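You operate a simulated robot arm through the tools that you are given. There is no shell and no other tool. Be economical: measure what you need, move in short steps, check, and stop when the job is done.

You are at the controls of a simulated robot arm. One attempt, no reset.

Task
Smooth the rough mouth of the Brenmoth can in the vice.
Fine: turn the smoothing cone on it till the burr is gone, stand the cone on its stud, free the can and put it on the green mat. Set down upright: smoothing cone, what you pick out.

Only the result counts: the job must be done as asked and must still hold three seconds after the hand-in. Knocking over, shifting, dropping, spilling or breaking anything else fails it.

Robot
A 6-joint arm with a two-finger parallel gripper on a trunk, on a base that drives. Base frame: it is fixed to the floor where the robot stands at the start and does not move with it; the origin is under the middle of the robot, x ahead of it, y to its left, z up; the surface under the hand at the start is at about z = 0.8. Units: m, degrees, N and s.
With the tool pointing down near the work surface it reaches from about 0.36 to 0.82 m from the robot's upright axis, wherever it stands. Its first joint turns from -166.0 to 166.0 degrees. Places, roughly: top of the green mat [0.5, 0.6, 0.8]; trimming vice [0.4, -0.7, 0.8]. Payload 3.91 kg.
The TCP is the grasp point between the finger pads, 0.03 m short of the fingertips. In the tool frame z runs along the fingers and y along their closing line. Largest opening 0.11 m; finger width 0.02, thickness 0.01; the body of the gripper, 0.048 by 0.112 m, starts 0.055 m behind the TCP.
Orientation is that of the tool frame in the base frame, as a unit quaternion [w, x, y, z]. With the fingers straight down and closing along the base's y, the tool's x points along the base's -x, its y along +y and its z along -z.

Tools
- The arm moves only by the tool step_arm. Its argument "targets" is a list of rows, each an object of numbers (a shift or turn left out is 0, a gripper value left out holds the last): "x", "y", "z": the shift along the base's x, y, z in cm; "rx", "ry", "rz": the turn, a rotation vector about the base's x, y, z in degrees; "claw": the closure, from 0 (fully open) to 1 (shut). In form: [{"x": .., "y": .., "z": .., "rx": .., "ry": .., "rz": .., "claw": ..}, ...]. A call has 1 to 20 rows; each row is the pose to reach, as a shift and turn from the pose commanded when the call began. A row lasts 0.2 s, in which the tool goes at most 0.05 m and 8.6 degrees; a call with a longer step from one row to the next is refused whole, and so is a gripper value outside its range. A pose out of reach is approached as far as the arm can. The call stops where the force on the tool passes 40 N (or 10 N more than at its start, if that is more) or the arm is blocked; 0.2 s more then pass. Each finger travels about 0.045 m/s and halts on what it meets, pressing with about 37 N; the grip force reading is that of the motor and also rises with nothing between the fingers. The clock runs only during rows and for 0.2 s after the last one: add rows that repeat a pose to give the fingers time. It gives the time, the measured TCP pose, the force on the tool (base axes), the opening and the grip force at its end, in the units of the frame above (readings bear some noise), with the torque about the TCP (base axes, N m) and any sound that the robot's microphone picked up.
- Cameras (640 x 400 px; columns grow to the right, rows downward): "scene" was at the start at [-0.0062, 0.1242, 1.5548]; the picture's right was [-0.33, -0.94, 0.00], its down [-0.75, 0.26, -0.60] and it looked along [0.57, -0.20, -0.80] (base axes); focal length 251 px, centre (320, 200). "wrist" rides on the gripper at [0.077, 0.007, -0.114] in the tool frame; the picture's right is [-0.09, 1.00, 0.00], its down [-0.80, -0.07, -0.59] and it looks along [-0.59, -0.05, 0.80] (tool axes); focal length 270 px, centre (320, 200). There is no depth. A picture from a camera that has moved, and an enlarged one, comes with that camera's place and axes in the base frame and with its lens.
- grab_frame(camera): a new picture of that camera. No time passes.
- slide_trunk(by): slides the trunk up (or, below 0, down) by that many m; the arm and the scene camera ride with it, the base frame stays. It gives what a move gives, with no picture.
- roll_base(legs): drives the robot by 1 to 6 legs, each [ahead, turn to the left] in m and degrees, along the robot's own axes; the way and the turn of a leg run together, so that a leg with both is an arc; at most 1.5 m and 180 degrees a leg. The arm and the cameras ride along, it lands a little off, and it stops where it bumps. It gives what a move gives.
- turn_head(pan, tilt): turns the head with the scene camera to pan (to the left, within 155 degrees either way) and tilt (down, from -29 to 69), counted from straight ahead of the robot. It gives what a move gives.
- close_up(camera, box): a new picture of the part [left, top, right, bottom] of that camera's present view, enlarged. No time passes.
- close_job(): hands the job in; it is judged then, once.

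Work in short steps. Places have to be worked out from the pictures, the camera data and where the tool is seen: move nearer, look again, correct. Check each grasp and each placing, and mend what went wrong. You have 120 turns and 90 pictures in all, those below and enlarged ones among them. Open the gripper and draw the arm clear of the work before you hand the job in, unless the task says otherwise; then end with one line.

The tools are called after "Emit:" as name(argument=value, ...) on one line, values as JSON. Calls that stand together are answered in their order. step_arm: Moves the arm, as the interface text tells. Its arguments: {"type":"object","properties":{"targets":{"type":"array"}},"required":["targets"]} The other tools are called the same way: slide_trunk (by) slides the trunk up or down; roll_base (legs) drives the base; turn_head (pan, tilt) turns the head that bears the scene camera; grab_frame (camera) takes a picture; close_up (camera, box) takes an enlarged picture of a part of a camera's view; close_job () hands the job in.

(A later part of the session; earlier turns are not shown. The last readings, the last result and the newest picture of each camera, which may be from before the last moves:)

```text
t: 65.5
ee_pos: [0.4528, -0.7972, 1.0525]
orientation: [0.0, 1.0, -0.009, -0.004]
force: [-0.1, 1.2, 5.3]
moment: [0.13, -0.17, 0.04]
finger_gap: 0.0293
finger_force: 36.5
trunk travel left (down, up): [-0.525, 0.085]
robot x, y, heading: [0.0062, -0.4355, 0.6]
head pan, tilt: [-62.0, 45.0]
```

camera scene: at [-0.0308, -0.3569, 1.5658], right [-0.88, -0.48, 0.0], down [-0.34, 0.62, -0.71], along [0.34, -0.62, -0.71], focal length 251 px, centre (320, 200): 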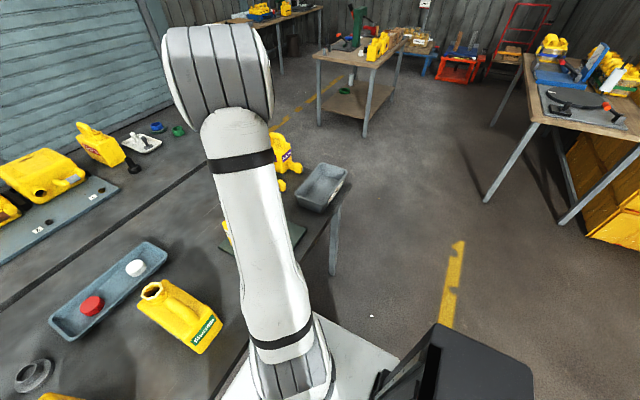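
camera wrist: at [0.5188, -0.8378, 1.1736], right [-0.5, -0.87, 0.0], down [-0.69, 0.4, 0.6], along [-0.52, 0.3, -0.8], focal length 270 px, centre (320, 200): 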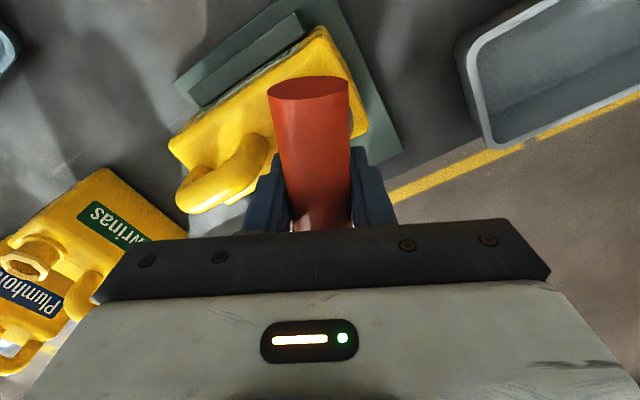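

The steady z drop may be the handle sliding in the fingers rather than cutting. I lift off and inspect the mouth and grip.

Emit:
step_arm(targets=[{"z": 1}, {"z": 3}, {"z": 6}, {"z": 10}, {"z": 14}, {"z": 18}, {"z": 18, "x": 5}, {"z": 18, "x": 8}])

Emit:
grab_frame(camera="wrist")

Emit:
grab_frame(camera="scene")

```text
t: 67.3
ee_pos: [0.5333, -0.7961, 1.233]
orientation: [-0.001, 1.0, -0.008, -0.004]
force: [0.2, 0.0, -3.6]
moment: [0.0, -0.05, -0.02]
finger_gap: 0.0292
finger_force: 37.0
trunk travel left (down, up): [-0.525, 0.085]
robot x, y, heading: [0.0069, -0.4372, 0.9]
head pan, tilt: [-62.0, 45.0]
```

```text
54 pictures are left
camera wrist: at [0.6106, -0.8053, 1.3487], right [-0.1, -0.99, 0.0], down [-0.79, 0.08, 0.6], along [-0.6, 0.06, -0.8], focal length 270 px, centre (320, 200)
```

wrist: 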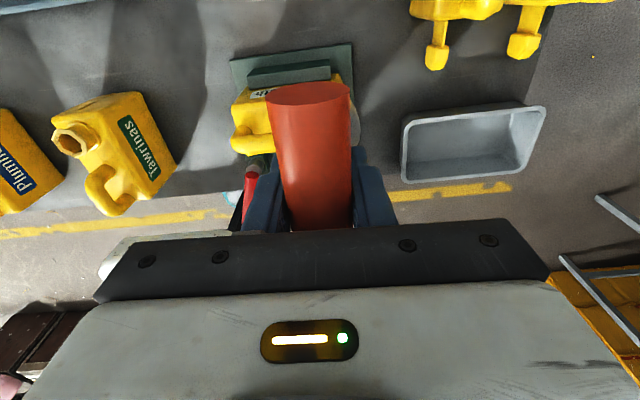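

```text
53 pictures are left
camera scene: at [-0.0304, -0.357, 1.5658], right [-0.88, -0.48, 0.0], down [-0.34, 0.62, -0.71], along [0.34, -0.62, -0.71], focal length 251 px, centre (320, 200)
```

scene: 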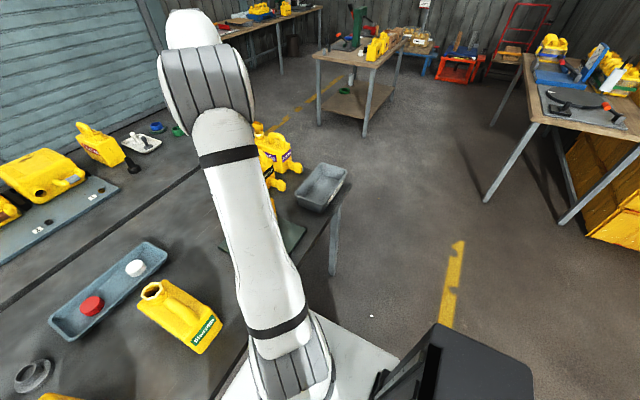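

The handle has slid ~15 mm up in the fingers. I shift +y so that the wrist camera sees the mouth beside the handle.

Emit:
step_arm(targets=[{"y": 4, "x": -1}, {"y": 8, "x": -2}, {"y": 12, "x": -3}])

Emit:
grab_frame(camera="wrist")

Emit:
close_up(camera="wrist", box=[360, 50, 500, 170])

```text
t: 68.1
ee_pos: [0.5024, -0.676, 1.2332]
orientation: [0.0, 1.0, -0.008, -0.004]
force: [-0.1, -0.2, -1.7]
moment: [0.04, -0.03, 0.01]
finger_gap: 0.0293
finger_force: 37.2
trunk travel left (down, up): [-0.525, 0.085]
robot x, y, heading: [0.0069, -0.4361, 0.9]
head pan, tilt: [-62.0, 45.0]
```

```text
52 pictures are left
camera wrist: at [0.5802, -0.6833, 1.3467], right [-0.1, -0.99, 0.0], down [-0.8, 0.08, 0.6], along [-0.6, 0.06, -0.8], focal length 270 px, centre (320, 200)
```

wrist: 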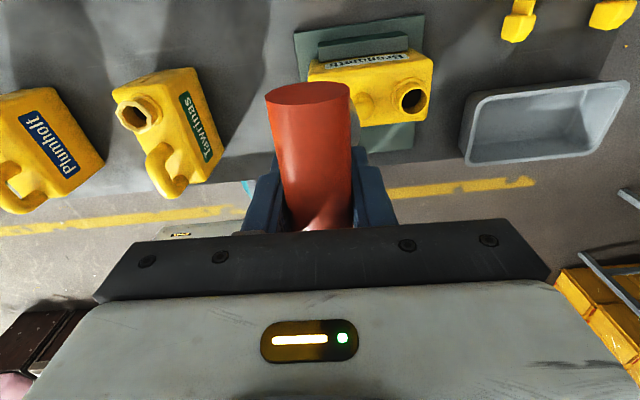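

```text
3.33 times, centred on (430, 110) of wrist
camera zoom: at [0.5802, -0.6833, 1.3467], right [-0.1, -0.99, 0.0], down [-0.8, 0.08, 0.6], along [-0.6, 0.06, -0.8], focal length 901 px, centre (-47, 500)
```

zoom: 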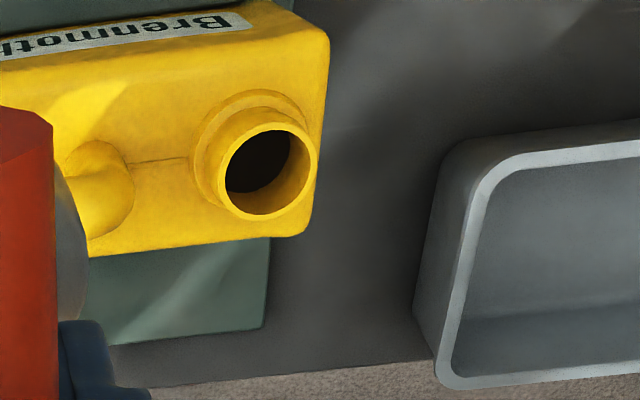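

The jagged burr is gone — the rim is now a smooth ring (compare Tawrings still jagged). Now I carry the cone back above its stud.

Emit:
step_arm(targets=[{"x": 1, "y": 4, "rz": 6.5}, {"x": 2, "y": 8, "rz": 13}, {"x": 3.5, "y": 12, "rz": 19.5}, {"x": 5, "y": 16, "rz": 26}, {"x": 6, "y": 20, "rz": 32.5}, {"x": 7, "y": 24, "rz": 39}, {"x": 8, "y": 28, "rz": 45.5}, {"x": 9, "y": 32, "rz": 52}, {"x": 10, "y": 36, "rz": 58.5}, {"x": 11.5, "y": 40, "rz": 65}, {"x": 13, "y": 44, "rz": 71.5}, {"x": 14.5, "y": 48, "rz": 78}, {"x": 15.5, "y": 51, "rz": 84}, {"x": 16, "y": 54.5, "rz": 90}, {"x": 16, "y": 54.5, "z": -4, "rz": 90}, {"x": 16, "y": 54.5, "z": -8, "rz": 90}, {"x": 16, "y": 54.5, "z": -12, "rz": 90}])

Emit:
turn_head(pan=-5, tilt=48)

Emit:
grab_frame(camera="scene")

Emit:
grab_frame(camera="wrist")

```text
t: 71.7
ee_pos: [0.6623, -0.1317, 1.1122]
orientation: [0.003, 0.713, 0.701, -0.003]
force: [0.2, 0.9, -2.8]
moment: [-0.02, 0.02, 0.0]
finger_gap: 0.0293
finger_force: 36.6
trunk travel left (down, up): [-0.525, 0.085]
robot x, y, heading: [0.0063, -0.4352, 1.1]
head pan, tilt: [-62.0, 45.0]
```

```text
t: 73.0
ee_pos: [0.6619, -0.1327, 1.1141]
orientation: [0.001, 0.713, 0.701, -0.002]
force: [-0.9, 0.5, -1.9]
moment: [0.0, 0.01, 0.0]
finger_gap: 0.0291
finger_force: 36.9
trunk travel left (down, up): [-0.525, 0.085]
robot x, y, heading: [0.0099, -0.4341, 0.6]
head pan, tilt: [-5.0, 48.0]
```

```text
50 pictures are left
camera scene: at [0.0089, -0.2911, 1.5616], right [-0.07, -1.0, 0.0], down [-0.74, 0.06, -0.67], along [0.67, -0.05, -0.74], focal length 251 px, centre (320, 200)
```

scene: 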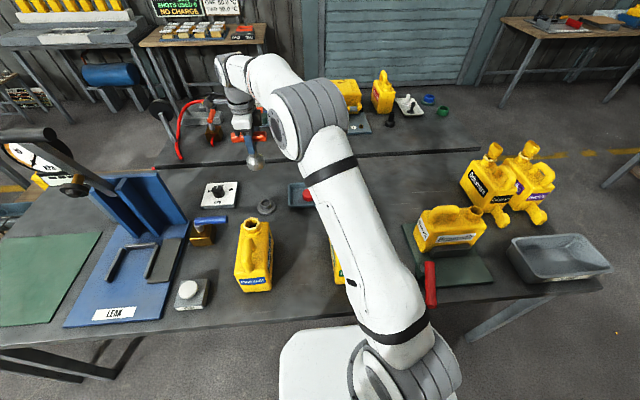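

```text
49 pictures are left
camera wrist: at [0.6692, -0.054, 1.2283], right [0.99, -0.1, 0.0], down [-0.08, -0.8, 0.6], along [-0.06, -0.6, -0.8], focal length 270 px, centre (320, 200)
```

wrist: 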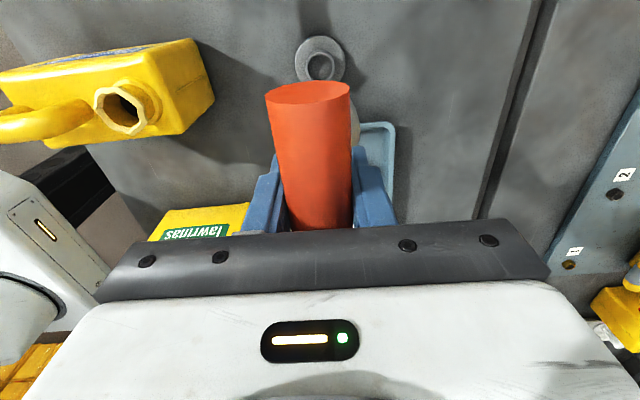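

The stud lies on the tool-axis column; position matches. I check whether the cone hangs straight.

Emit:
close_up(camera="scene", box=[200, 90, 320, 220])

```text
3.08 times, centred on (260, 155) of scene
camera zoom: at [0.0089, -0.2911, 1.5616], right [-0.07, -1.0, 0.0], down [-0.74, 0.06, -0.67], along [0.67, -0.05, -0.74], focal length 772 px, centre (505, 338)
```

zoom: 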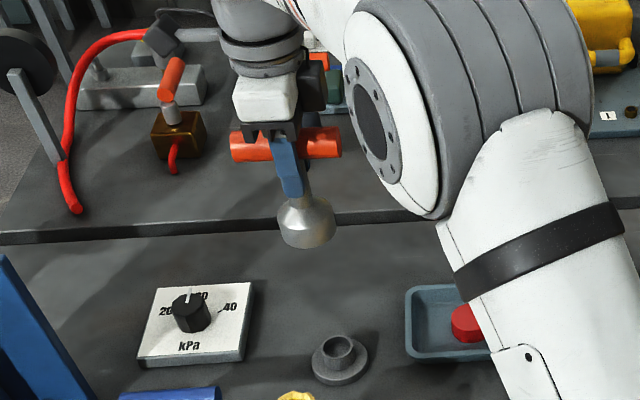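

The cone hangs straight. I lower it onto the stud, slow at the end, watching the force.

Emit:
step_arm(targets=[{"y": 0.1, "z": -4}, {"y": 0.1, "z": -8}, {"y": 0.1, "z": -12}, {"y": 0.1, "z": -15}, {"y": 0.1, "z": -16.5}])

Emit:
close_up(camera="scene", box=[200, 130, 320, 240])

Emit:
grab_frame(camera="wrist")

```text
t: 74.2
ee_pos: [0.6639, -0.13, 0.9466]
orientation: [0.002, 0.713, 0.701, -0.003]
force: [0.2, 0.4, -2.1]
moment: [-0.01, -0.02, -0.01]
finger_gap: 0.029
finger_force: 37.4
trunk travel left (down, up): [-0.525, 0.085]
robot x, y, heading: [0.0102, -0.4365, 0.9]
head pan, tilt: [-5.0, 48.0]
```

```text
3.64 times, centred on (260, 185) of scene
camera zoom: at [0.0091, -0.291, 1.5616], right [-0.07, -1.0, 0.0], down [-0.74, 0.05, -0.67], along [0.67, -0.05, -0.74], focal length 913 px, centre (538, 254)
```

zoom: 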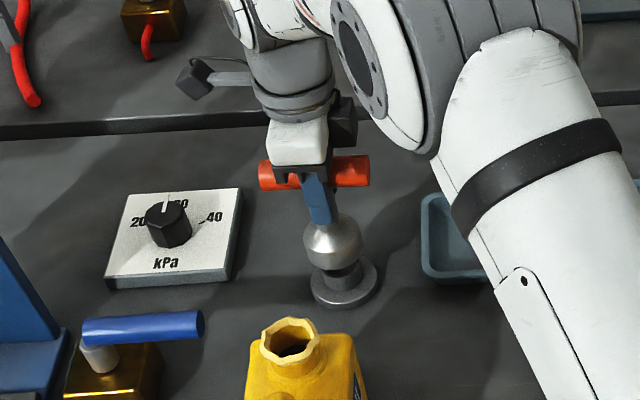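

```text
46 pictures are left
camera wrist: at [0.6711, -0.0514, 1.0621], right [0.99, -0.1, 0.0], down [-0.08, -0.8, 0.6], along [-0.06, -0.6, -0.8], focal length 270 px, centre (320, 200)
```

wrist: 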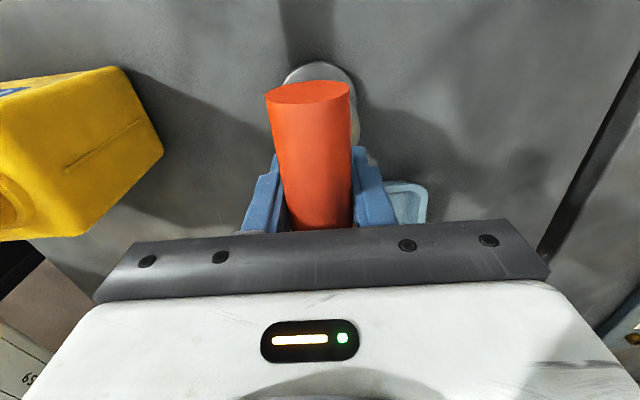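

Well aligned over the stud. Lower the last centimetres gently.

Emit:
step_arm(targets=[{"x": -0.1, "z": -0.8}, {"x": -0.1, "z": -1.6}, {"x": -0.1, "z": -2.2}, {"x": -0.1, "z": -2.6}, {"x": -0.1, "z": -3}])

```text
t: 75.3
ee_pos: [0.6621, -0.1307, 0.9174]
orientation: [0.003, 0.713, 0.701, -0.003]
force: [0.7, 0.0, -2.8]
moment: [0.01, -0.02, -0.03]
finger_gap: 0.0292
finger_force: 37.2
trunk travel left (down, up): [-0.525, 0.085]
robot x, y, heading: [0.0087, -0.435, 1.0]
head pan, tilt: [-5.0, 48.0]
```

Emit:
step_arm(targets=[{"z": -0.2}, {"z": -0.4}, {"z": -0.6}])

Emit:
close_up(camera="scene", box=[220, 140, 300, 220])

```text
t: 76.2
ee_pos: [0.6618, -0.1317, 0.9098]
orientation: [0.003, 0.712, 0.702, -0.002]
force: [-0.3, -0.1, -1.7]
moment: [-0.03, -0.05, 0.02]
finger_gap: 0.0291
finger_force: 37.0
trunk travel left (down, up): [-0.525, 0.085]
robot x, y, heading: [0.0069, -0.4361, 0.7]
head pan, tilt: [-5.0, 48.0]
```

```text
5.00 times, centred on (260, 180) of scene
camera zoom: at [0.009, -0.291, 1.5616], right [-0.07, -1.0, 0.0], down [-0.74, 0.05, -0.67], along [0.67, -0.05, -0.74], focal length 1255 px, centre (620, 300)
```

zoom: 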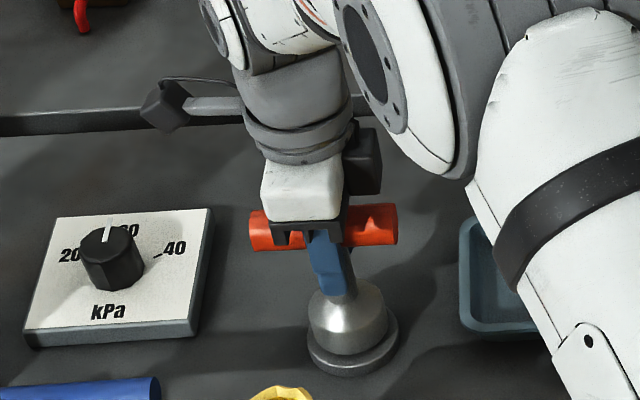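

Nearly seated over the stud with no contact force yet; a few more millimetres.

Emit:
step_arm(targets=[{"z": -0.2}, {"z": -0.4}])

```text
t: 76.8
ee_pos: [0.6625, -0.1313, 0.9091]
orientation: [0.003, 0.713, 0.701, 0.0]
force: [-1.2, -1.9, 13.3]
moment: [0.12, 0.03, -0.01]
finger_gap: 0.0292
finger_force: 36.9
trunk travel left (down, up): [-0.525, 0.085]
robot x, y, heading: [0.0092, -0.4376, 0.9]
head pan, tilt: [-5.0, 48.0]
```

Seated (13 N). I relieve the pressure, open and rise.

Emit:
step_arm(targets=[{"z": 0.2}, {"z": 0.2, "claw": 0.5}, {"z": 0.2}, {"z": 0.2}, {"z": 0.2}, {"z": 0.2, "claw": 0.3}, {"z": 0.2}, {"z": 3}, {"z": 7}, {"z": 11}, {"z": 15}, {"z": 19}, {"z": 23}, {"z": 27}])

Emit:
close_up(camera="scene", box=[200, 130, 320, 240])

```text
t: 79.8
ee_pos: [0.6595, -0.1326, 1.1777]
orientation: [0.002, 0.713, 0.702, -0.003]
force: [-0.1, -1.0, -0.2]
moment: [-0.01, 0.01, -0.01]
finger_gap: 0.077
finger_force: 0.1
trunk travel left (down, up): [-0.525, 0.085]
robot x, y, heading: [0.0071, -0.4319, 0.9]
head pan, tilt: [-5.0, 48.0]
```

```text
3.64 times, centred on (260, 185) of scene
camera zoom: at [0.0084, -0.2913, 1.5616], right [-0.07, -1.0, 0.0], down [-0.74, 0.05, -0.67], along [0.67, -0.05, -0.74], focal length 913 px, centre (538, 254)
```

zoom: 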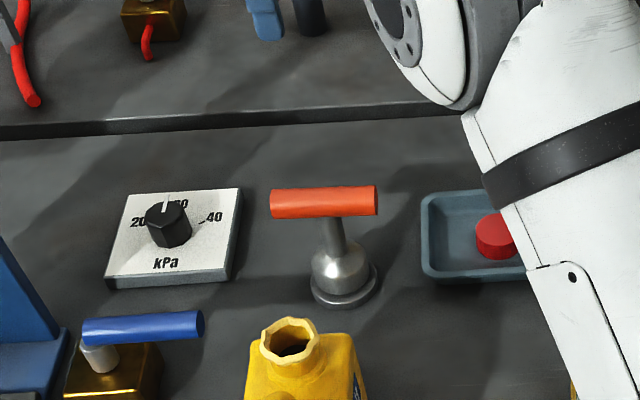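

The cone stands on its stud. Now I study the vice and its lever with the head camera.

Emit:
turn_head(pan=-42, tilt=52)

Emit:
grab_frame(camera="scene")

```text
t: 80.8
ee_pos: [0.6608, -0.1313, 1.1769]
orientation: [0.001, 0.713, 0.702, -0.003]
force: [0.7, -0.1, -0.2]
moment: [-0.01, -0.01, 0.02]
finger_gap: 0.077
finger_force: 0.1
trunk travel left (down, up): [-0.525, 0.085]
robot x, y, heading: [0.0069, -0.4351, 0.8]
head pan, tilt: [-42.0, 52.0]
```

```text
43 pictures are left
camera scene: at [-0.0134, -0.3348, 1.5562], right [-0.66, -0.75, 0.0], down [-0.59, 0.52, -0.62], along [0.46, -0.41, -0.79], focal length 251 px, centre (320, 200)
```

scene: 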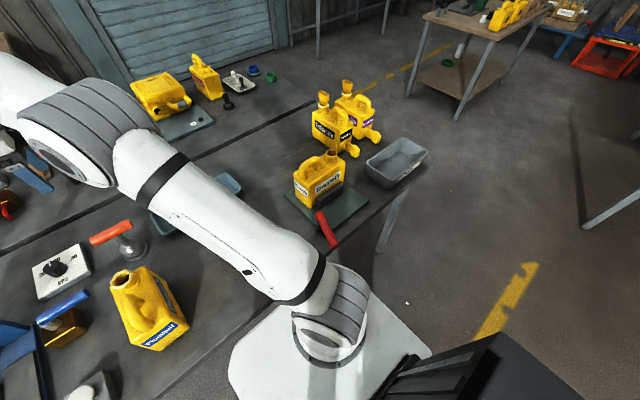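

Emit:
close_up(camera="scene", box=[275, 140, 375, 255])

```text
3.48 times, centred on (325, 198) of scene
camera zoom: at [-0.0134, -0.3348, 1.5562], right [-0.66, -0.75, 0.0], down [-0.59, 0.52, -0.62], along [0.46, -0.41, -0.79], focal length 873 px, centre (303, 209)
```

zoom: 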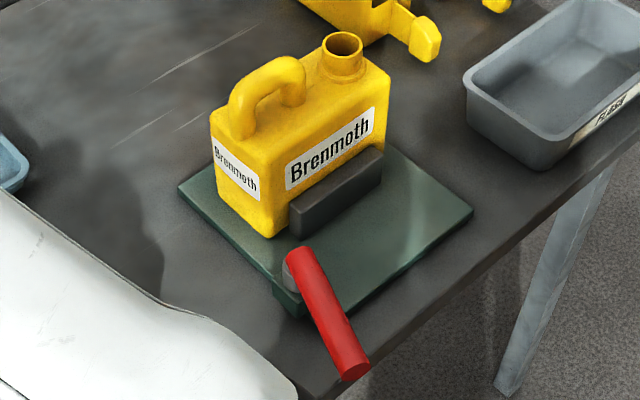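

The lever is roughly horizontal, from a hub near (0.355, −0.66, 0.87) out to about (0.215, −0.605, 0.90), too close to the robot. I raise the arm, back the base 0.15 m, then look at the hub with the wrist camera.

Emit:
step_arm(targets=[{"z": 4}, {"z": 8}])

Emit:
roll_base(legs=[[-0.15, 0]])

Emit:
step_arm(targets=[{"x": -1, "y": -4}, {"x": -2, "y": -8}, {"x": -3, "y": -12}, {"x": -5, "y": -16}, {"x": -7, "y": -20}, {"x": -9, "y": -24}, {"x": -11, "y": -27}, {"x": -13, "y": -30}, {"x": -15, "y": -31, "z": -3}, {"x": -15, "y": -31, "z": -7}, {"x": -15, "y": -31, "z": -11}, {"x": -15, "y": -31, "z": -14}])

Emit:
grab_frame(camera="wrist")

```text
t: 81.4
ee_pos: [0.6623, -0.134, 1.2562]
orientation: [0.002, 0.713, 0.701, -0.003]
force: [0.2, 0.4, 0.0]
moment: [0.02, -0.03, 0.0]
finger_gap: 0.0769
finger_force: 0.0
trunk travel left (down, up): [-0.525, 0.085]
robot x, y, heading: [0.0104, -0.4348, 0.8]
head pan, tilt: [-42.0, 52.0]
```

```text
t: 82.8
ee_pos: [0.511, -0.1342, 1.2587]
orientation: [0.003, 0.712, 0.702, -0.003]
force: [-0.5, 0.1, 0.0]
moment: [0.03, -0.02, 0.01]
finger_gap: 0.0771
finger_force: 0.1
trunk travel left (down, up): [-0.525, 0.085]
robot x, y, heading: [-0.1384, -0.4355, 0.7]
head pan, tilt: [-42.0, 52.0]
```

```text
t: 85.3
ee_pos: [0.3621, -0.4463, 1.1183]
orientation: [0.003, 0.712, 0.702, -0.002]
force: [-0.1, 0.2, 0.2]
moment: [0.01, 0.02, -0.02]
finger_gap: 0.0771
finger_force: 0.0
trunk travel left (down, up): [-0.525, 0.085]
robot x, y, heading: [-0.1412, -0.4351, 0.7]
head pan, tilt: [-42.0, 52.0]
```

```text
41 pictures are left
camera wrist: at [0.3687, -0.3677, 1.2321], right [0.99, -0.1, 0.0], down [-0.08, -0.8, 0.6], along [-0.06, -0.6, -0.8], focal length 270 px, centre (320, 200)
```

wrist: 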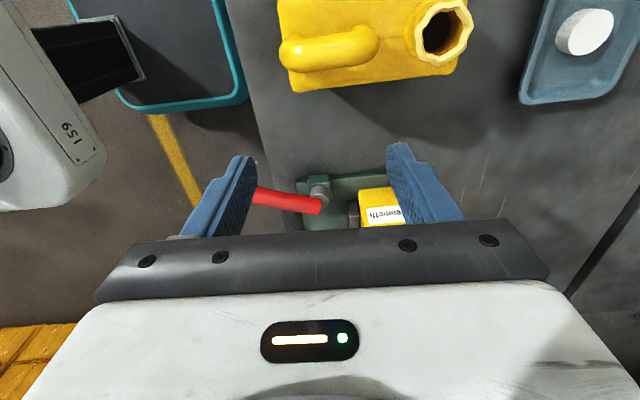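

Emit:
close_up(camera="wrist", box=[240, 150, 400, 240])

```text
4.00 times, centred on (320, 195) of wrist
camera zoom: at [0.3687, -0.3677, 1.2321], right [0.99, -0.1, 0.0], down [-0.08, -0.8, 0.6], along [-0.06, -0.6, -0.8], focal length 1081 px, centre (320, 220)
```

zoom: 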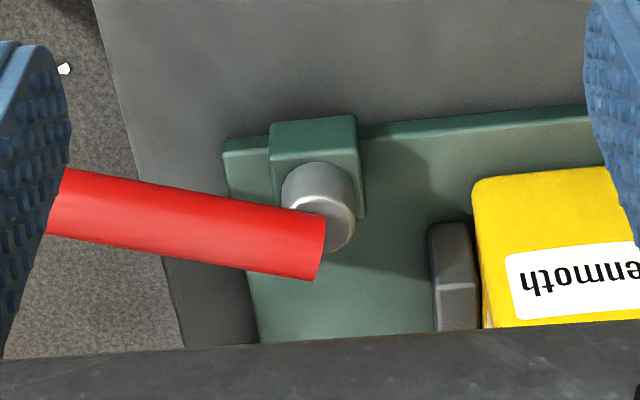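

The lever sits on a vertical post at about (0.345, −0.647) and points (−0.945, 0.327) at z≈0.88. I bring the gripper above its outer part, fingers across the bar.

Emit:
step_arm(targets=[{"x": -1.5, "y": -2, "z": 1, "rz": 8}, {"x": -3, "y": -4, "z": 1, "rz": 16}, {"x": -4.5, "y": -6, "z": 1, "rz": 24}, {"x": -6, "y": -8, "rz": 32}, {"x": -7.5, "y": -10, "rz": 40}, {"x": -9, "y": -12, "rz": 48}, {"x": -10.5, "y": -14, "rz": 56}, {"x": -12, "y": -16.5, "rz": 64}, {"x": -12.1, "y": -16.5, "z": -4, "rz": 71}, {"x": -12.1, "y": -16.5, "z": -8, "rz": 71}, {"x": -12.1, "y": -16.5, "z": -12, "rz": 71}])

Emit:
grab_frame(camera="wrist")

Emit:
turn_head(pan=-40, tilt=60)

Emit:
grab_frame(camera="scene")

```text
t: 87.8
ee_pos: [0.2406, -0.61, 0.9964]
orientation: [0.004, 0.171, 0.985, -0.001]
force: [0.5, -0.2, -0.1]
moment: [-0.01, -0.01, 0.02]
finger_gap: 0.0771
finger_force: 0.0
trunk travel left (down, up): [-0.525, 0.085]
robot x, y, heading: [-0.1421, -0.44, 1.1]
head pan, tilt: [-42.0, 52.0]
```

```text
39 pictures are left
camera wrist: at [0.1709, -0.5763, 1.1106], right [0.42, 0.91, 0.0], down [0.73, -0.34, 0.6], along [0.54, -0.25, -0.8], focal length 270 px, centre (320, 200)
```

wrist: 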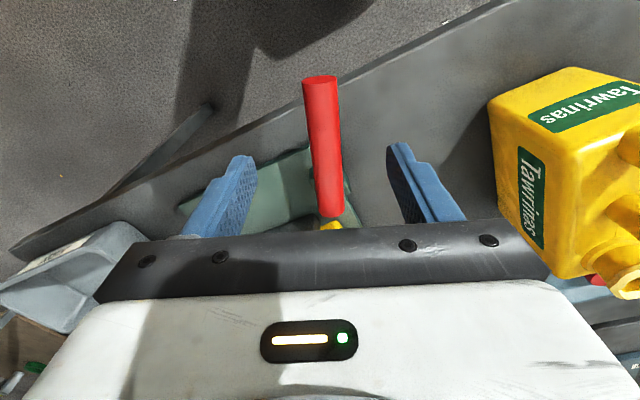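

```text
t: 88.4
ee_pos: [0.2417, -0.6087, 0.9965]
orientation: [0.004, 0.17, 0.986, -0.001]
force: [0.4, 0.4, 0.4]
moment: [0.03, 0.02, -0.03]
finger_gap: 0.077
finger_force: 0.0
trunk travel left (down, up): [-0.525, 0.085]
robot x, y, heading: [-0.14, -0.4401, 0.9]
head pan, tilt: [-40.0, 60.0]
```

```text
38 pictures are left
camera scene: at [-0.1682, -0.3298, 1.5463], right [-0.63, -0.78, 0.0], down [-0.67, 0.55, -0.5], along [0.39, -0.32, -0.87], focal length 251 px, centre (320, 200)
```

scene: 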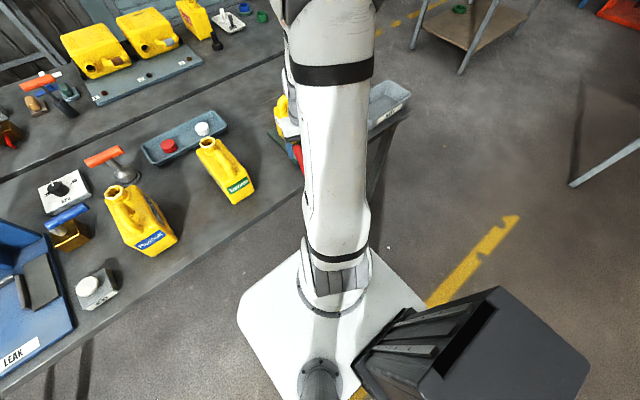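

Bar confirmed along (0.94, −0.34) at z≈0.885. I descend around it and close to a loose cage (~32 mm).

Emit:
step_arm(targets=[{"y": 0.3, "z": -4}, {"y": 0.3, "z": -8}, {"y": 0.3, "z": -11.2}, {"y": 0.3, "z": -11.2, "claw": 0.7}, {"y": 0.3, "z": -11.2}, {"y": 0.3, "z": -11.2}, {"y": 0.3, "z": -11.2}, {"y": 0.3, "z": -11.2}])

Emit:
grab_frame(camera="wrist")

```text
t: 90.2
ee_pos: [0.2418, -0.604, 0.8841]
orientation: [0.004, 0.171, 0.985, -0.001]
force: [0.1, 0.0, -0.6]
moment: [0.02, 0.04, 0.01]
finger_gap: 0.033
finger_force: 0.1
trunk travel left (down, up): [-0.525, 0.085]
robot x, y, heading: [-0.1403, -0.4376, 0.9]
head pan, tilt: [-40.0, 60.0]
```

```text
37 pictures are left
camera wrist: at [0.1711, -0.571, 0.9984], right [0.42, 0.91, 0.0], down [0.73, -0.34, 0.6], along [0.55, -0.25, -0.8], focal length 270 px, centre (320, 200)
```

wrist: 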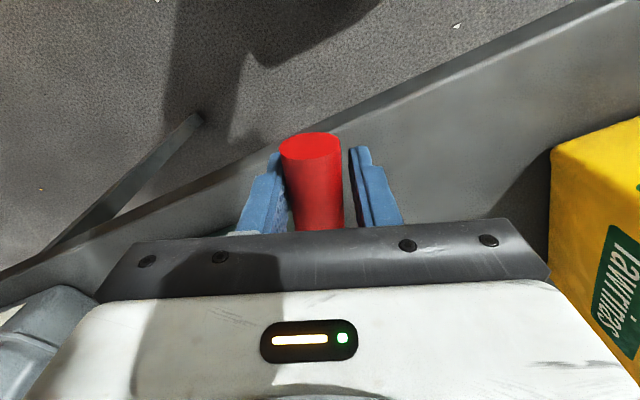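

The bar is caged. I try a small swing towards +y about the post to find which way it gives.

Emit:
step_arm(targets=[{"x": 0.3, "y": 0.7, "rz": -4}, {"x": 0.66, "y": 1.37, "rz": -8}, {"x": 1.0, "y": 2.0, "rz": -12}])

```text
t: 91.0
ee_pos: [0.2511, -0.5854, 0.8851]
orientation: [0.004, 0.274, 0.962, 0.0]
force: [-1.3, -2.1, -0.7]
moment: [-0.01, 0.03, 0.04]
finger_gap: 0.0338
finger_force: 0.9
trunk travel left (down, up): [-0.525, 0.085]
robot x, y, heading: [-0.1446, -0.4405, 0.8]
head pan, tilt: [-40.0, 60.0]
```

The lever follows with little force (~2.5 N). I carry on along the arc.

Emit:
step_arm(targets=[{"x": 0.89, "y": 1.22, "rz": -8}, {"x": 1.93, "y": 2.31, "rz": -16}, {"x": 3.12, "y": 3.23, "rz": -24}, {"x": 4.43, "y": 3.99, "rz": -32}, {"x": 5.82, "y": 4.55, "rz": -40}, {"x": 7.28, "y": 4.92, "rz": -48}, {"x": 8.78, "y": 5.07, "rz": -56}])

Emit:
grab_frame(camera="wrist")

Emit:
grab_frame(camera="scene")

```text
t: 92.6
ee_pos: [0.3392, -0.5356, 0.8836]
orientation: [0.003, 0.694, 0.72, -0.003]
force: [0.0, 0.2, -0.4]
moment: [0.02, 0.03, 0.01]
finger_gap: 0.0334
finger_force: 0.2
trunk travel left (down, up): [-0.525, 0.085]
robot x, y, heading: [-0.1418, -0.4386, 0.9]
head pan, tilt: [-40.0, 60.0]
```

```text
36 pictures are left
camera wrist: at [0.3423, -0.4569, 0.9992], right [1.0, -0.05, 0.0], down [-0.04, -0.8, 0.6], along [-0.03, -0.6, -0.8], focal length 270 px, centre (320, 200)
```

wrist: 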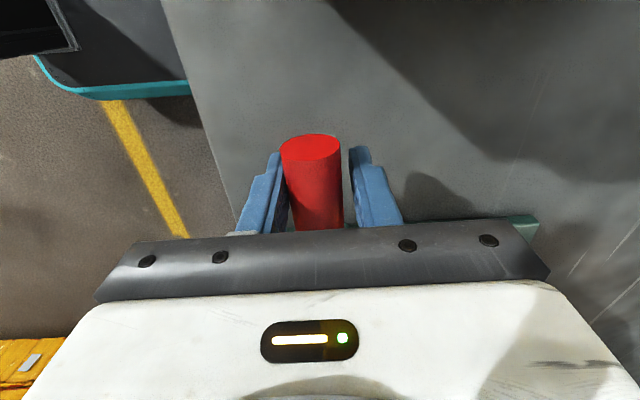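

```text
35 pictures are left
camera scene: at [-0.1681, -0.3297, 1.5463], right [-0.63, -0.78, 0.0], down [-0.67, 0.55, -0.5], along [0.39, -0.32, -0.87], focal length 251 px, centre (320, 200)
```

scene: 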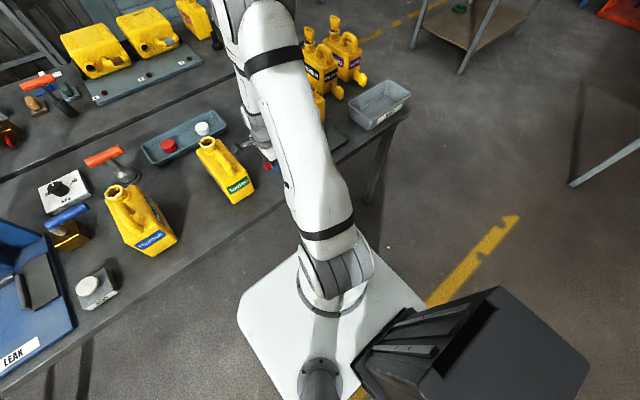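

The lever has swung ~68°. I push on until it meets its stop or a bit past 90°.

Emit:
step_arm(targets=[{"x": 0.76, "y": 0, "rz": -4}, {"x": 1.51, "y": -0.05, "rz": -8}, {"x": 2.25, "y": -0.15, "rz": -12}, {"x": 2.99, "y": -0.31, "rz": -16}, {"x": 3.7, "y": -0.52, "rz": -20}, {"x": 4.43, "y": -0.78, "rz": -24}])

```text
t: 93.4
ee_pos: [0.3464, -0.5365, 0.8832]
orientation: [-0.007, 0.754, 0.657, -0.01]
force: [-26.4, -6.2, 5.0]
moment: [-0.24, 0.02, 0.48]
finger_gap: 0.0456
finger_force: 12.7
trunk travel left (down, up): [-0.525, 0.085]
robot x, y, heading: [-0.1396, -0.438, 1.0]
head pan, tilt: [-40.0, 60.0]
stopped in row 3: the force on the tool passed its limit at 43 N (the readings are from after the stop); the commanded pose is now the measured one
```

It hit its stop at ~70–75° of swing. I back off a little, open, lift and check the jaw.

Emit:
step_arm(targets=[{"x": -0.7, "rz": 6}, {"x": -0.7, "rz": 6, "claw": 0.4}, {"x": -0.7, "rz": 6}, {"x": -0.7, "rz": 6}, {"x": -0.7, "rz": 6, "z": 3}, {"x": -0.7, "rz": 6, "z": 8}, {"x": -0.7, "rz": 6, "z": 13}, {"x": -0.7, "rz": 6, "z": 18}, {"x": -0.7, "y": 4, "rz": 6, "z": 20}, {"x": -0.7, "y": 8, "rz": 6, "z": 22}])

Emit:
grab_frame(camera="wrist")

Emit:
close_up(camera="wrist", box=[240, 100, 440, 230])

```text
t: 95.6
ee_pos: [0.346, -0.4556, 1.1038]
orientation: [-0.003, 0.719, 0.695, -0.009]
force: [0.1, 0.4, 0.5]
moment: [0.02, -0.03, 0.02]
finger_gap: 0.066
finger_force: 0.0
trunk travel left (down, up): [-0.525, 0.085]
robot x, y, heading: [-0.1429, -0.4393, 0.9]
head pan, tilt: [-40.0, 60.0]
```

```text
34 pictures are left
camera wrist: at [0.3559, -0.3781, 1.2177], right [0.99, -0.12, -0.01], down [-0.09, -0.79, 0.6], along [-0.08, -0.6, -0.8], focal length 270 px, centre (320, 200)
```

wrist: 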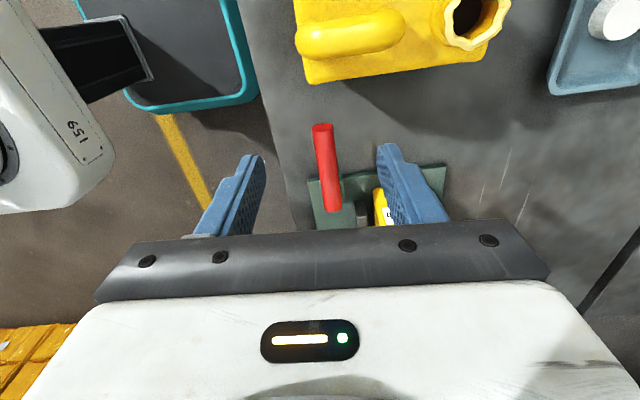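

```text
3.08 times, centred on (340, 165) of wrist
camera zoom: at [0.3559, -0.3781, 1.2177], right [0.99, -0.12, -0.01], down [-0.09, -0.79, 0.6], along [-0.08, -0.6, -0.8], focal length 832 px, centre (258, 308)
```

zoom: 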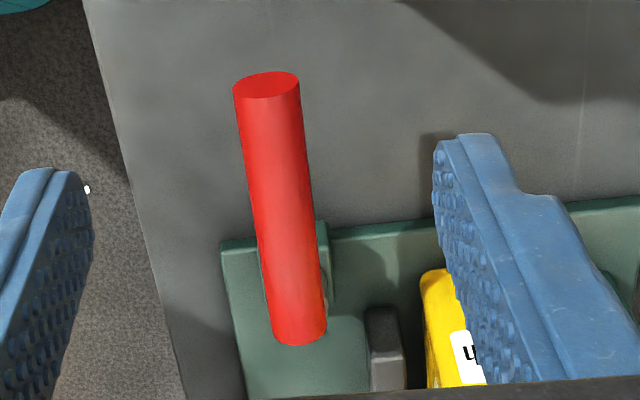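

There's now a gap between the dark jaw and the can, so it is free. I'll pick the can up by its hand-hold (fingers closing along x); first I level the tool and move to see it.

Emit:
step_arm(targets=[{"x": 2.5, "y": -2, "z": 1, "rx": 0.46, "ry": -1, "rz": 2, "claw": 0}, {"x": 5, "y": -5, "z": 3, "rx": 0.46, "ry": -1, "rz": 2}, {"x": 8, "y": -8, "z": 5, "rx": 0.46, "ry": -1, "rz": 2}, {"x": 11, "y": -11, "z": 5, "rx": 0.46, "ry": -1, "rz": 2}, {"x": 11, "y": -14, "z": 5, "rx": 0.46, "ry": -1, "rz": 2}])

Emit:
grab_frame(camera="wrist")

Emit:
grab_frame(camera="scene")

```text
t: 96.8
ee_pos: [0.4556, -0.5961, 1.153]
orientation: [0.001, 0.707, 0.708, 0.002]
force: [-0.3, -0.3, -0.7]
moment: [-0.02, -0.01, 0.03]
finger_gap: 0.11
finger_force: 0.1
trunk travel left (down, up): [-0.525, 0.085]
robot x, y, heading: [-0.1434, -0.4362, 0.8]
head pan, tilt: [-40.0, 60.0]
```

```text
32 pictures are left
camera wrist: at [0.4613, -0.519, 1.268], right [1.0, -0.09, 0.0], down [-0.07, -0.8, 0.59], along [-0.05, -0.59, -0.8], focal length 270 px, centre (320, 200)
```

wrist: 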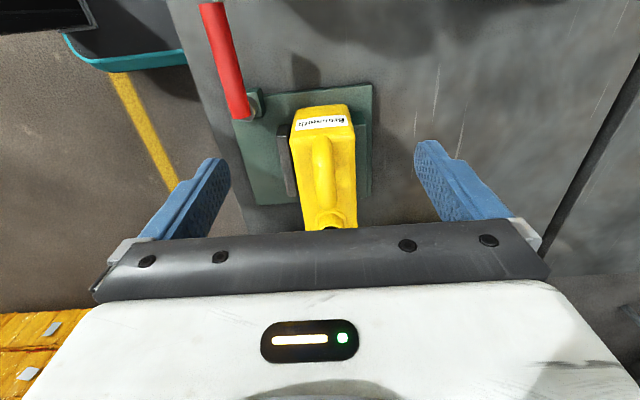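

```text
31 pictures are left
camera scene: at [-0.1687, -0.3301, 1.5464], right [-0.63, -0.78, 0.0], down [-0.67, 0.55, -0.5], along [0.39, -0.32, -0.87], focal length 251 px, centre (320, 200)
```

scene: 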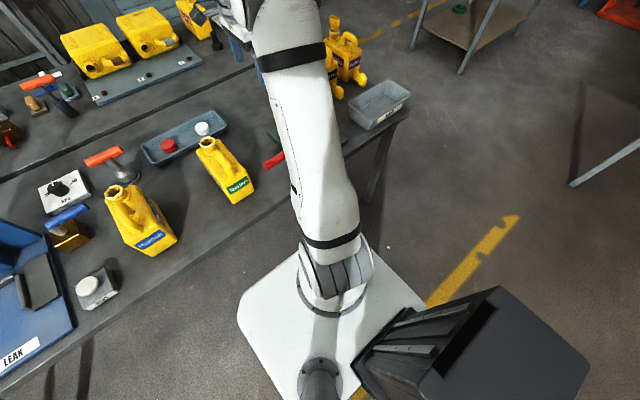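

Emit:
close_up(camera="wrist", box=[240, 80, 400, 240])

```text
2.50 times, centred on (320, 160) of wrist
camera zoom: at [0.4613, -0.519, 1.268], right [1.0, -0.09, 0.0], down [-0.07, -0.8, 0.59], along [-0.05, -0.59, -0.8], focal length 676 px, centre (320, 300)
```

zoom: 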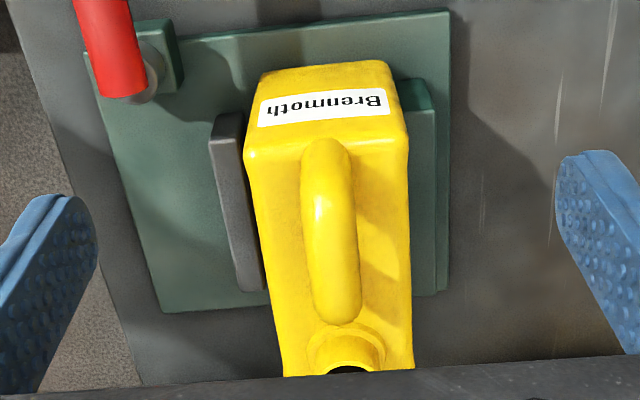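

Hand-hold bar: x≈0.453, y −0.665…−0.735, top z≈0.99. I move above (0.453, −0.708) and descend with the fingers part-closed.

Emit:
step_arm(targets=[{"x": -0.3, "y": -4, "claw": 0.4}, {"x": -0.3, "y": -8}, {"x": -0.3, "y": -11.2}, {"x": -0.3, "y": -11.2, "z": -4}, {"x": -0.3, "y": -11.2, "z": -8}, {"x": -0.3, "y": -11.2, "z": -12}])

Emit:
grab_frame(camera="wrist")

```text
t: 98.2
ee_pos: [0.4517, -0.7083, 1.0313]
orientation: [0.0, 0.707, 0.708, 0.0]
force: [0.4, -0.4, 0.3]
moment: [0.0, 0.02, 0.01]
finger_gap: 0.0659
finger_force: 0.1
trunk travel left (down, up): [-0.525, 0.085]
robot x, y, heading: [-0.141, -0.4367, 0.5]
head pan, tilt: [-40.0, 60.0]
```

```text
29 pictures are left
camera wrist: at [0.4575, -0.631, 1.1472], right [1.0, -0.09, 0.0], down [-0.07, -0.8, 0.59], along [-0.05, -0.59, -0.8], focal length 270 px, centre (320, 200)
```

wrist: 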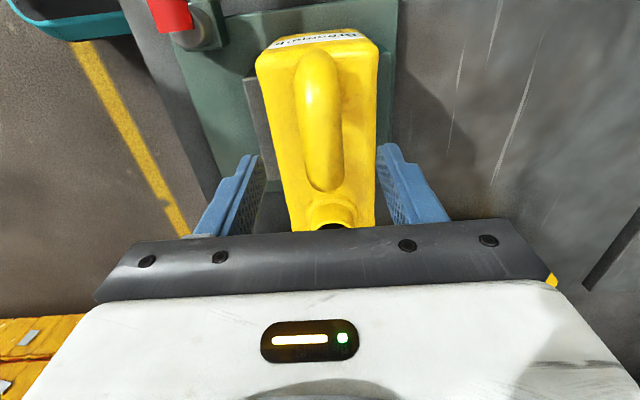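

Aligned: the descent point falls mid-bar. Lower 5.5 cm and close.

Emit:
step_arm(targets=[{"z": -2}, {"z": -4}, {"z": -5.5}, {"z": -5.5, "claw": 1}, {"z": -5.5}, {"z": -5.5}, {"z": -5.5}, {"z": -5.5}, {"z": -5.5}])

Emit:
grab_frame(camera="wrist")

```text
t: 100.2
ee_pos: [0.4517, -0.7103, 0.9776]
orientation: [0.0, 0.707, 0.708, 0.001]
force: [-0.6, 0.2, -1.1]
moment: [0.04, -0.03, 0.02]
finger_gap: 0.0249
finger_force: 36.8
trunk travel left (down, up): [-0.525, 0.085]
robot x, y, heading: [-0.1391, -0.4371, 1.1]
head pan, tilt: [-40.0, 60.0]
```

```text
28 pictures are left
camera wrist: at [0.4586, -0.632, 1.0933], right [1.0, -0.09, 0.0], down [-0.07, -0.8, 0.59], along [-0.05, -0.59, -0.8], focal length 270 px, centre (320, 200)
```

wrist: 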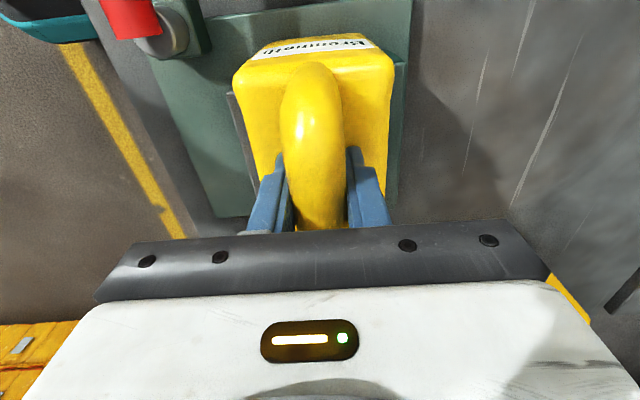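

Gripped (25 mm). I lift slowly and read the force.

Emit:
step_arm(targets=[{"z": 1}, {"z": 2}, {"z": 4}, {"z": 6}])

Emit:
grab_frame(camera="wrist")

```text
t: 101.2
ee_pos: [0.4521, -0.7098, 1.0372]
orientation: [0.0, 0.706, 0.708, 0.001]
force: [-1.1, 0.0, -0.5]
moment: [0.02, -0.02, -0.01]
finger_gap: 0.025
finger_force: 37.5
trunk travel left (down, up): [-0.525, 0.085]
robot x, y, heading: [-0.1411, -0.4337, 0.6]
head pan, tilt: [-40.0, 60.0]
```

```text
27 pictures are left
camera wrist: at [0.4572, -0.6322, 1.1525], right [1.0, -0.09, 0.0], down [-0.07, -0.8, 0.59], along [-0.05, -0.59, -0.8], focal length 270 px, centre (320, 200)
```

wrist: 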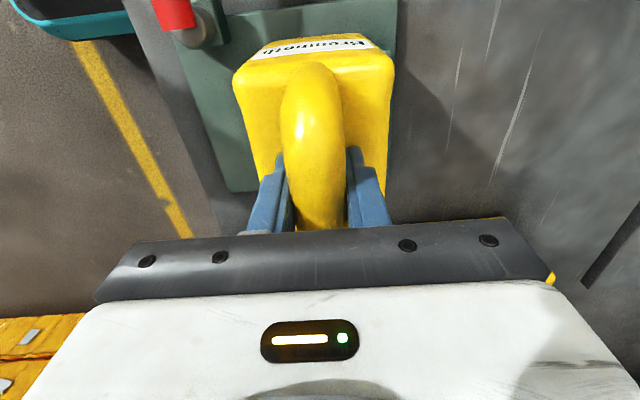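

The can rises with the gripper, upright and light. I lift clear and draw in close to the robot.

Emit:
step_arm(targets=[{"z": 4}, {"z": 8}, {"z": 12}, {"z": 16}, {"z": 20}, {"z": 22}, {"x": -3, "y": 3.5, "z": 22}, {"x": -6, "y": 7, "z": 22}, {"x": -9, "y": 10.5, "z": 22}, {"x": -12, "y": 14, "z": 22}, {"x": -15, "y": 17.5, "z": 22}, {"x": -18, "y": 21, "z": 22}, {"x": -18, "y": 25, "z": 22}])

Emit:
turn_head(pan=30, tilt=45)

Emit:
grab_frame(camera="scene")

```text
t: 104.0
ee_pos: [0.2721, -0.4582, 1.2565]
orientation: [0.001, 0.706, 0.708, 0.0]
force: [0.0, 0.4, -1.6]
moment: [0.03, -0.02, 0.01]
finger_gap: 0.025
finger_force: 36.4
trunk travel left (down, up): [-0.525, 0.085]
robot x, y, heading: [-0.1411, -0.4396, 0.9]
head pan, tilt: [-40.0, 60.0]
```

```text
t: 105.4
ee_pos: [0.2717, -0.4596, 1.258]
orientation: [0.0, 0.707, 0.707, 0.0]
force: [0.2, -0.9, -1.2]
moment: [0.06, -0.01, -0.01]
finger_gap: 0.0248
finger_force: 36.8
trunk travel left (down, up): [-0.525, 0.085]
robot x, y, heading: [-0.1431, -0.437, 0.8]
head pan, tilt: [30.0, 45.0]
```

```text
26 pictures are left
camera scene: at [-0.1503, -0.246, 1.5658], right [0.51, -0.86, 0.0], down [-0.61, -0.36, -0.71], along [0.61, 0.36, -0.71], focal length 251 px, centre (320, 200)
```

scene: 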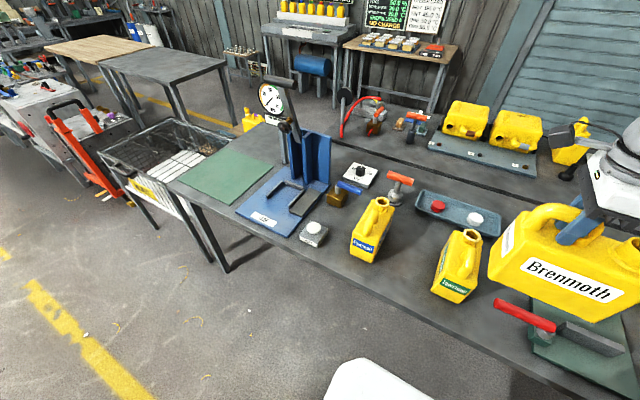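

Floor is clear to the left. I drive: back 0.15, turn left, 0.78 ahead, turn right, then 0.2 ahead, to stand in front of the mat.

Emit:
roll_base(legs=[[-0.15, 0], [0, 90], [0.78, 0], [0, -90], [0.2, 0]])

Emit:
grab_frame(camera="scene")

Emit:
grab_frame(camera="wrist")

```text
t: 119.4
ee_pos: [0.3093, 0.3439, 1.2565]
orientation: [0.0, 0.699, 0.716, 0.001]
force: [1.3, 0.6, -1.0]
moment: [0.01, 0.05, -0.01]
finger_gap: 0.025
finger_force: 37.3
trunk travel left (down, up): [-0.525, 0.085]
robot x, y, heading: [-0.1074, 0.3647, 1.6]
head pan, tilt: [30.0, 45.0]
```

```text
25 pictures are left
camera scene: at [-0.1162, 0.5557, 1.5658], right [0.52, -0.85, 0.0], down [-0.6, -0.37, -0.71], along [0.6, 0.37, -0.71], focal length 251 px, centre (320, 200)
```

scene: 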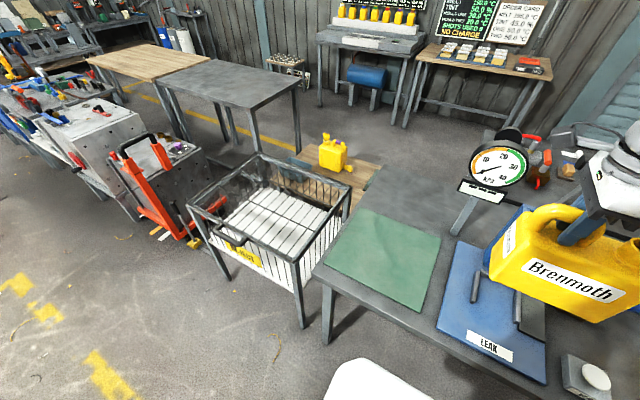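

```text
24 pictures are left
camera wrist: at [0.3133, 0.4223, 1.3724], right [1.0, -0.06, 0.0], down [-0.05, -0.8, 0.59], along [-0.04, -0.59, -0.8], focal length 270 px, centre (320, 200)
```

wrist: 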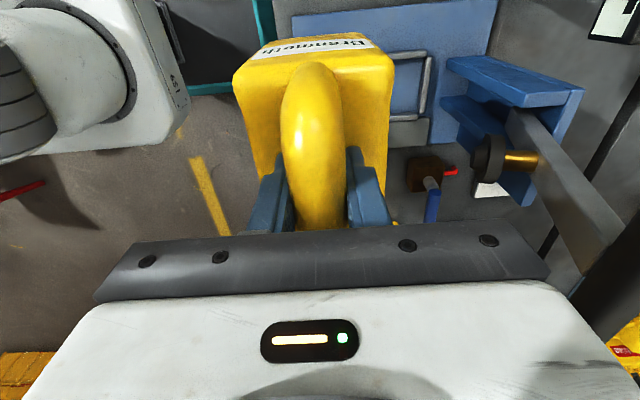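

Mat spans x 0.275–0.596, y 0.475–0.775; centre (0.435, 0.63). I move the can over it (TCP to about (0.43, 0.665)), keeping clear of the gauge.

Emit:
step_arm(targets=[{"y": 4}, {"y": 8}, {"y": 12}, {"y": 16}, {"y": 20}, {"x": 2, "y": 24}, {"x": 4, "y": 28}, {"x": 7, "y": 31}, {"x": 10, "y": 32}, {"x": 12, "y": 32, "rz": -1.3}, {"x": 12, "y": 32, "z": -4, "rz": -1.3}, {"x": 12, "y": 32, "z": -8, "rz": -1.3}, {"x": 12, "y": 32, "z": -12, "rz": -1.3}, {"x": 12, "y": 32, "z": -16, "rz": -1.3}, {"x": 12, "y": 32, "z": -20, "rz": -1.3}])

Emit:
grab_frame(camera="scene")

Emit:
grab_frame(camera="wrist")

```text
t: 122.6
ee_pos: [0.4292, 0.6639, 1.0588]
orientation: [0.0, 0.708, 0.706, 0.001]
force: [0.2, -0.3, -1.5]
moment: [0.06, 0.02, -0.01]
finger_gap: 0.0249
finger_force: 37.0
trunk travel left (down, up): [-0.525, 0.085]
robot x, y, heading: [-0.1095, 0.3652, 1.5]
head pan, tilt: [30.0, 45.0]
```

```text
23 pictures are left
camera scene: at [-0.1175, 0.5556, 1.5658], right [0.52, -0.85, 0.0], down [-0.6, -0.37, -0.71], along [0.6, 0.37, -0.71], focal length 251 px, centre (320, 200)
```

scene: 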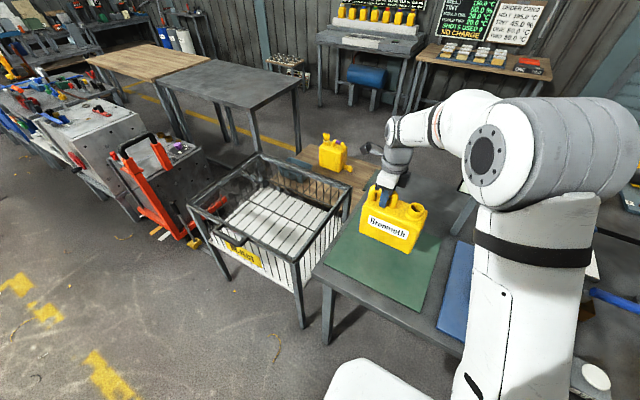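

```text
22 pictures are left
camera wrist: at [0.4352, 0.7412, 1.1738], right [1.0, -0.09, 0.0], down [-0.07, -0.8, 0.59], along [-0.05, -0.59, -0.8], focal length 270 px, centre (320, 200)
```

wrist: 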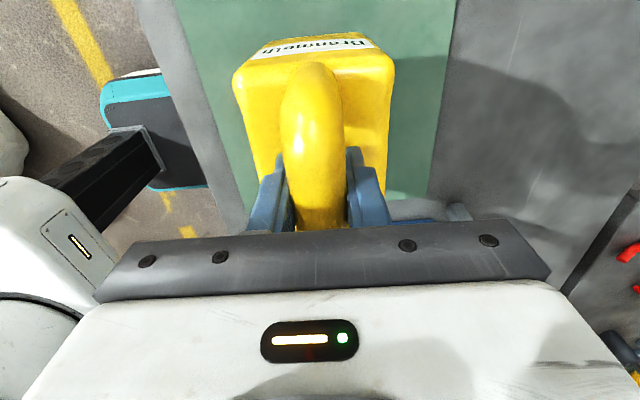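

Over the mat and upright. I lower, slowing near contact (expected TCP z≈0.965).

Emit:
step_arm(targets=[{"z": -4}, {"z": -7}, {"z": -8}, {"z": -8.4}, {"z": -8.8}])

```text
t: 123.8
ee_pos: [0.4265, 0.6641, 0.9686]
orientation: [0.001, 0.706, 0.708, 0.001]
force: [1.4, 0.5, -1.5]
moment: [0.07, -0.01, -0.01]
finger_gap: 0.0249
finger_force: 36.8
trunk travel left (down, up): [-0.525, 0.085]
robot x, y, heading: [-0.1084, 0.3647, 1.7]
head pan, tilt: [30.0, 45.0]
```

Emit:
step_arm(targets=[{"z": -0.2}, {"z": -0.4}, {"z": -0.6}])

```text
t: 124.6
ee_pos: [0.4278, 0.6651, 0.9672]
orientation: [0.001, 0.706, 0.708, 0.006]
force: [4.3, 3.3, 31.3]
moment: [-0.53, 0.02, 0.03]
finger_gap: 0.025
finger_force: 37.1
trunk travel left (down, up): [-0.525, 0.085]
robot x, y, heading: [-0.108, 0.3671, 1.7]
head pan, tilt: [30.0, 45.0]
```

Contact at TCP z≈0.967. I relieve the pressure, open the fingers and rise straight up.

Emit:
step_arm(targets=[{"z": 0.4}, {"z": 0.4, "claw": 0.85}, {"z": 0.4, "claw": 0.6}, {"z": 0.4}, {"z": 0.4}, {"z": 0.4}, {"z": 0.4}])

Emit:
grab_frame(camera="wrist")

```text
t: 126.2
ee_pos: [0.4269, 0.665, 0.9662]
orientation: [0.001, 0.706, 0.708, 0.0]
force: [-1.0, 0.7, 0.5]
moment: [0.02, 0.02, 0.02]
finger_gap: 0.0443
finger_force: 0.0
trunk travel left (down, up): [-0.525, 0.085]
robot x, y, heading: [-0.1084, 0.3641, 1.2]
head pan, tilt: [30.0, 45.0]
```

```text
21 pictures are left
camera wrist: at [0.4334, 0.742, 1.0824], right [1.0, -0.09, 0.0], down [-0.07, -0.8, 0.59], along [-0.05, -0.59, -0.8], focal length 270 px, centre (320, 200)
```

wrist: 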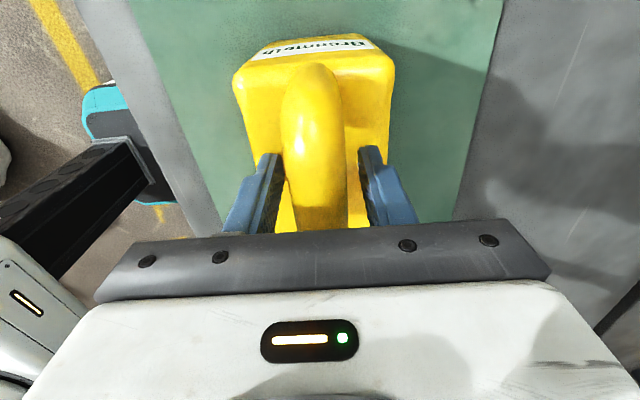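

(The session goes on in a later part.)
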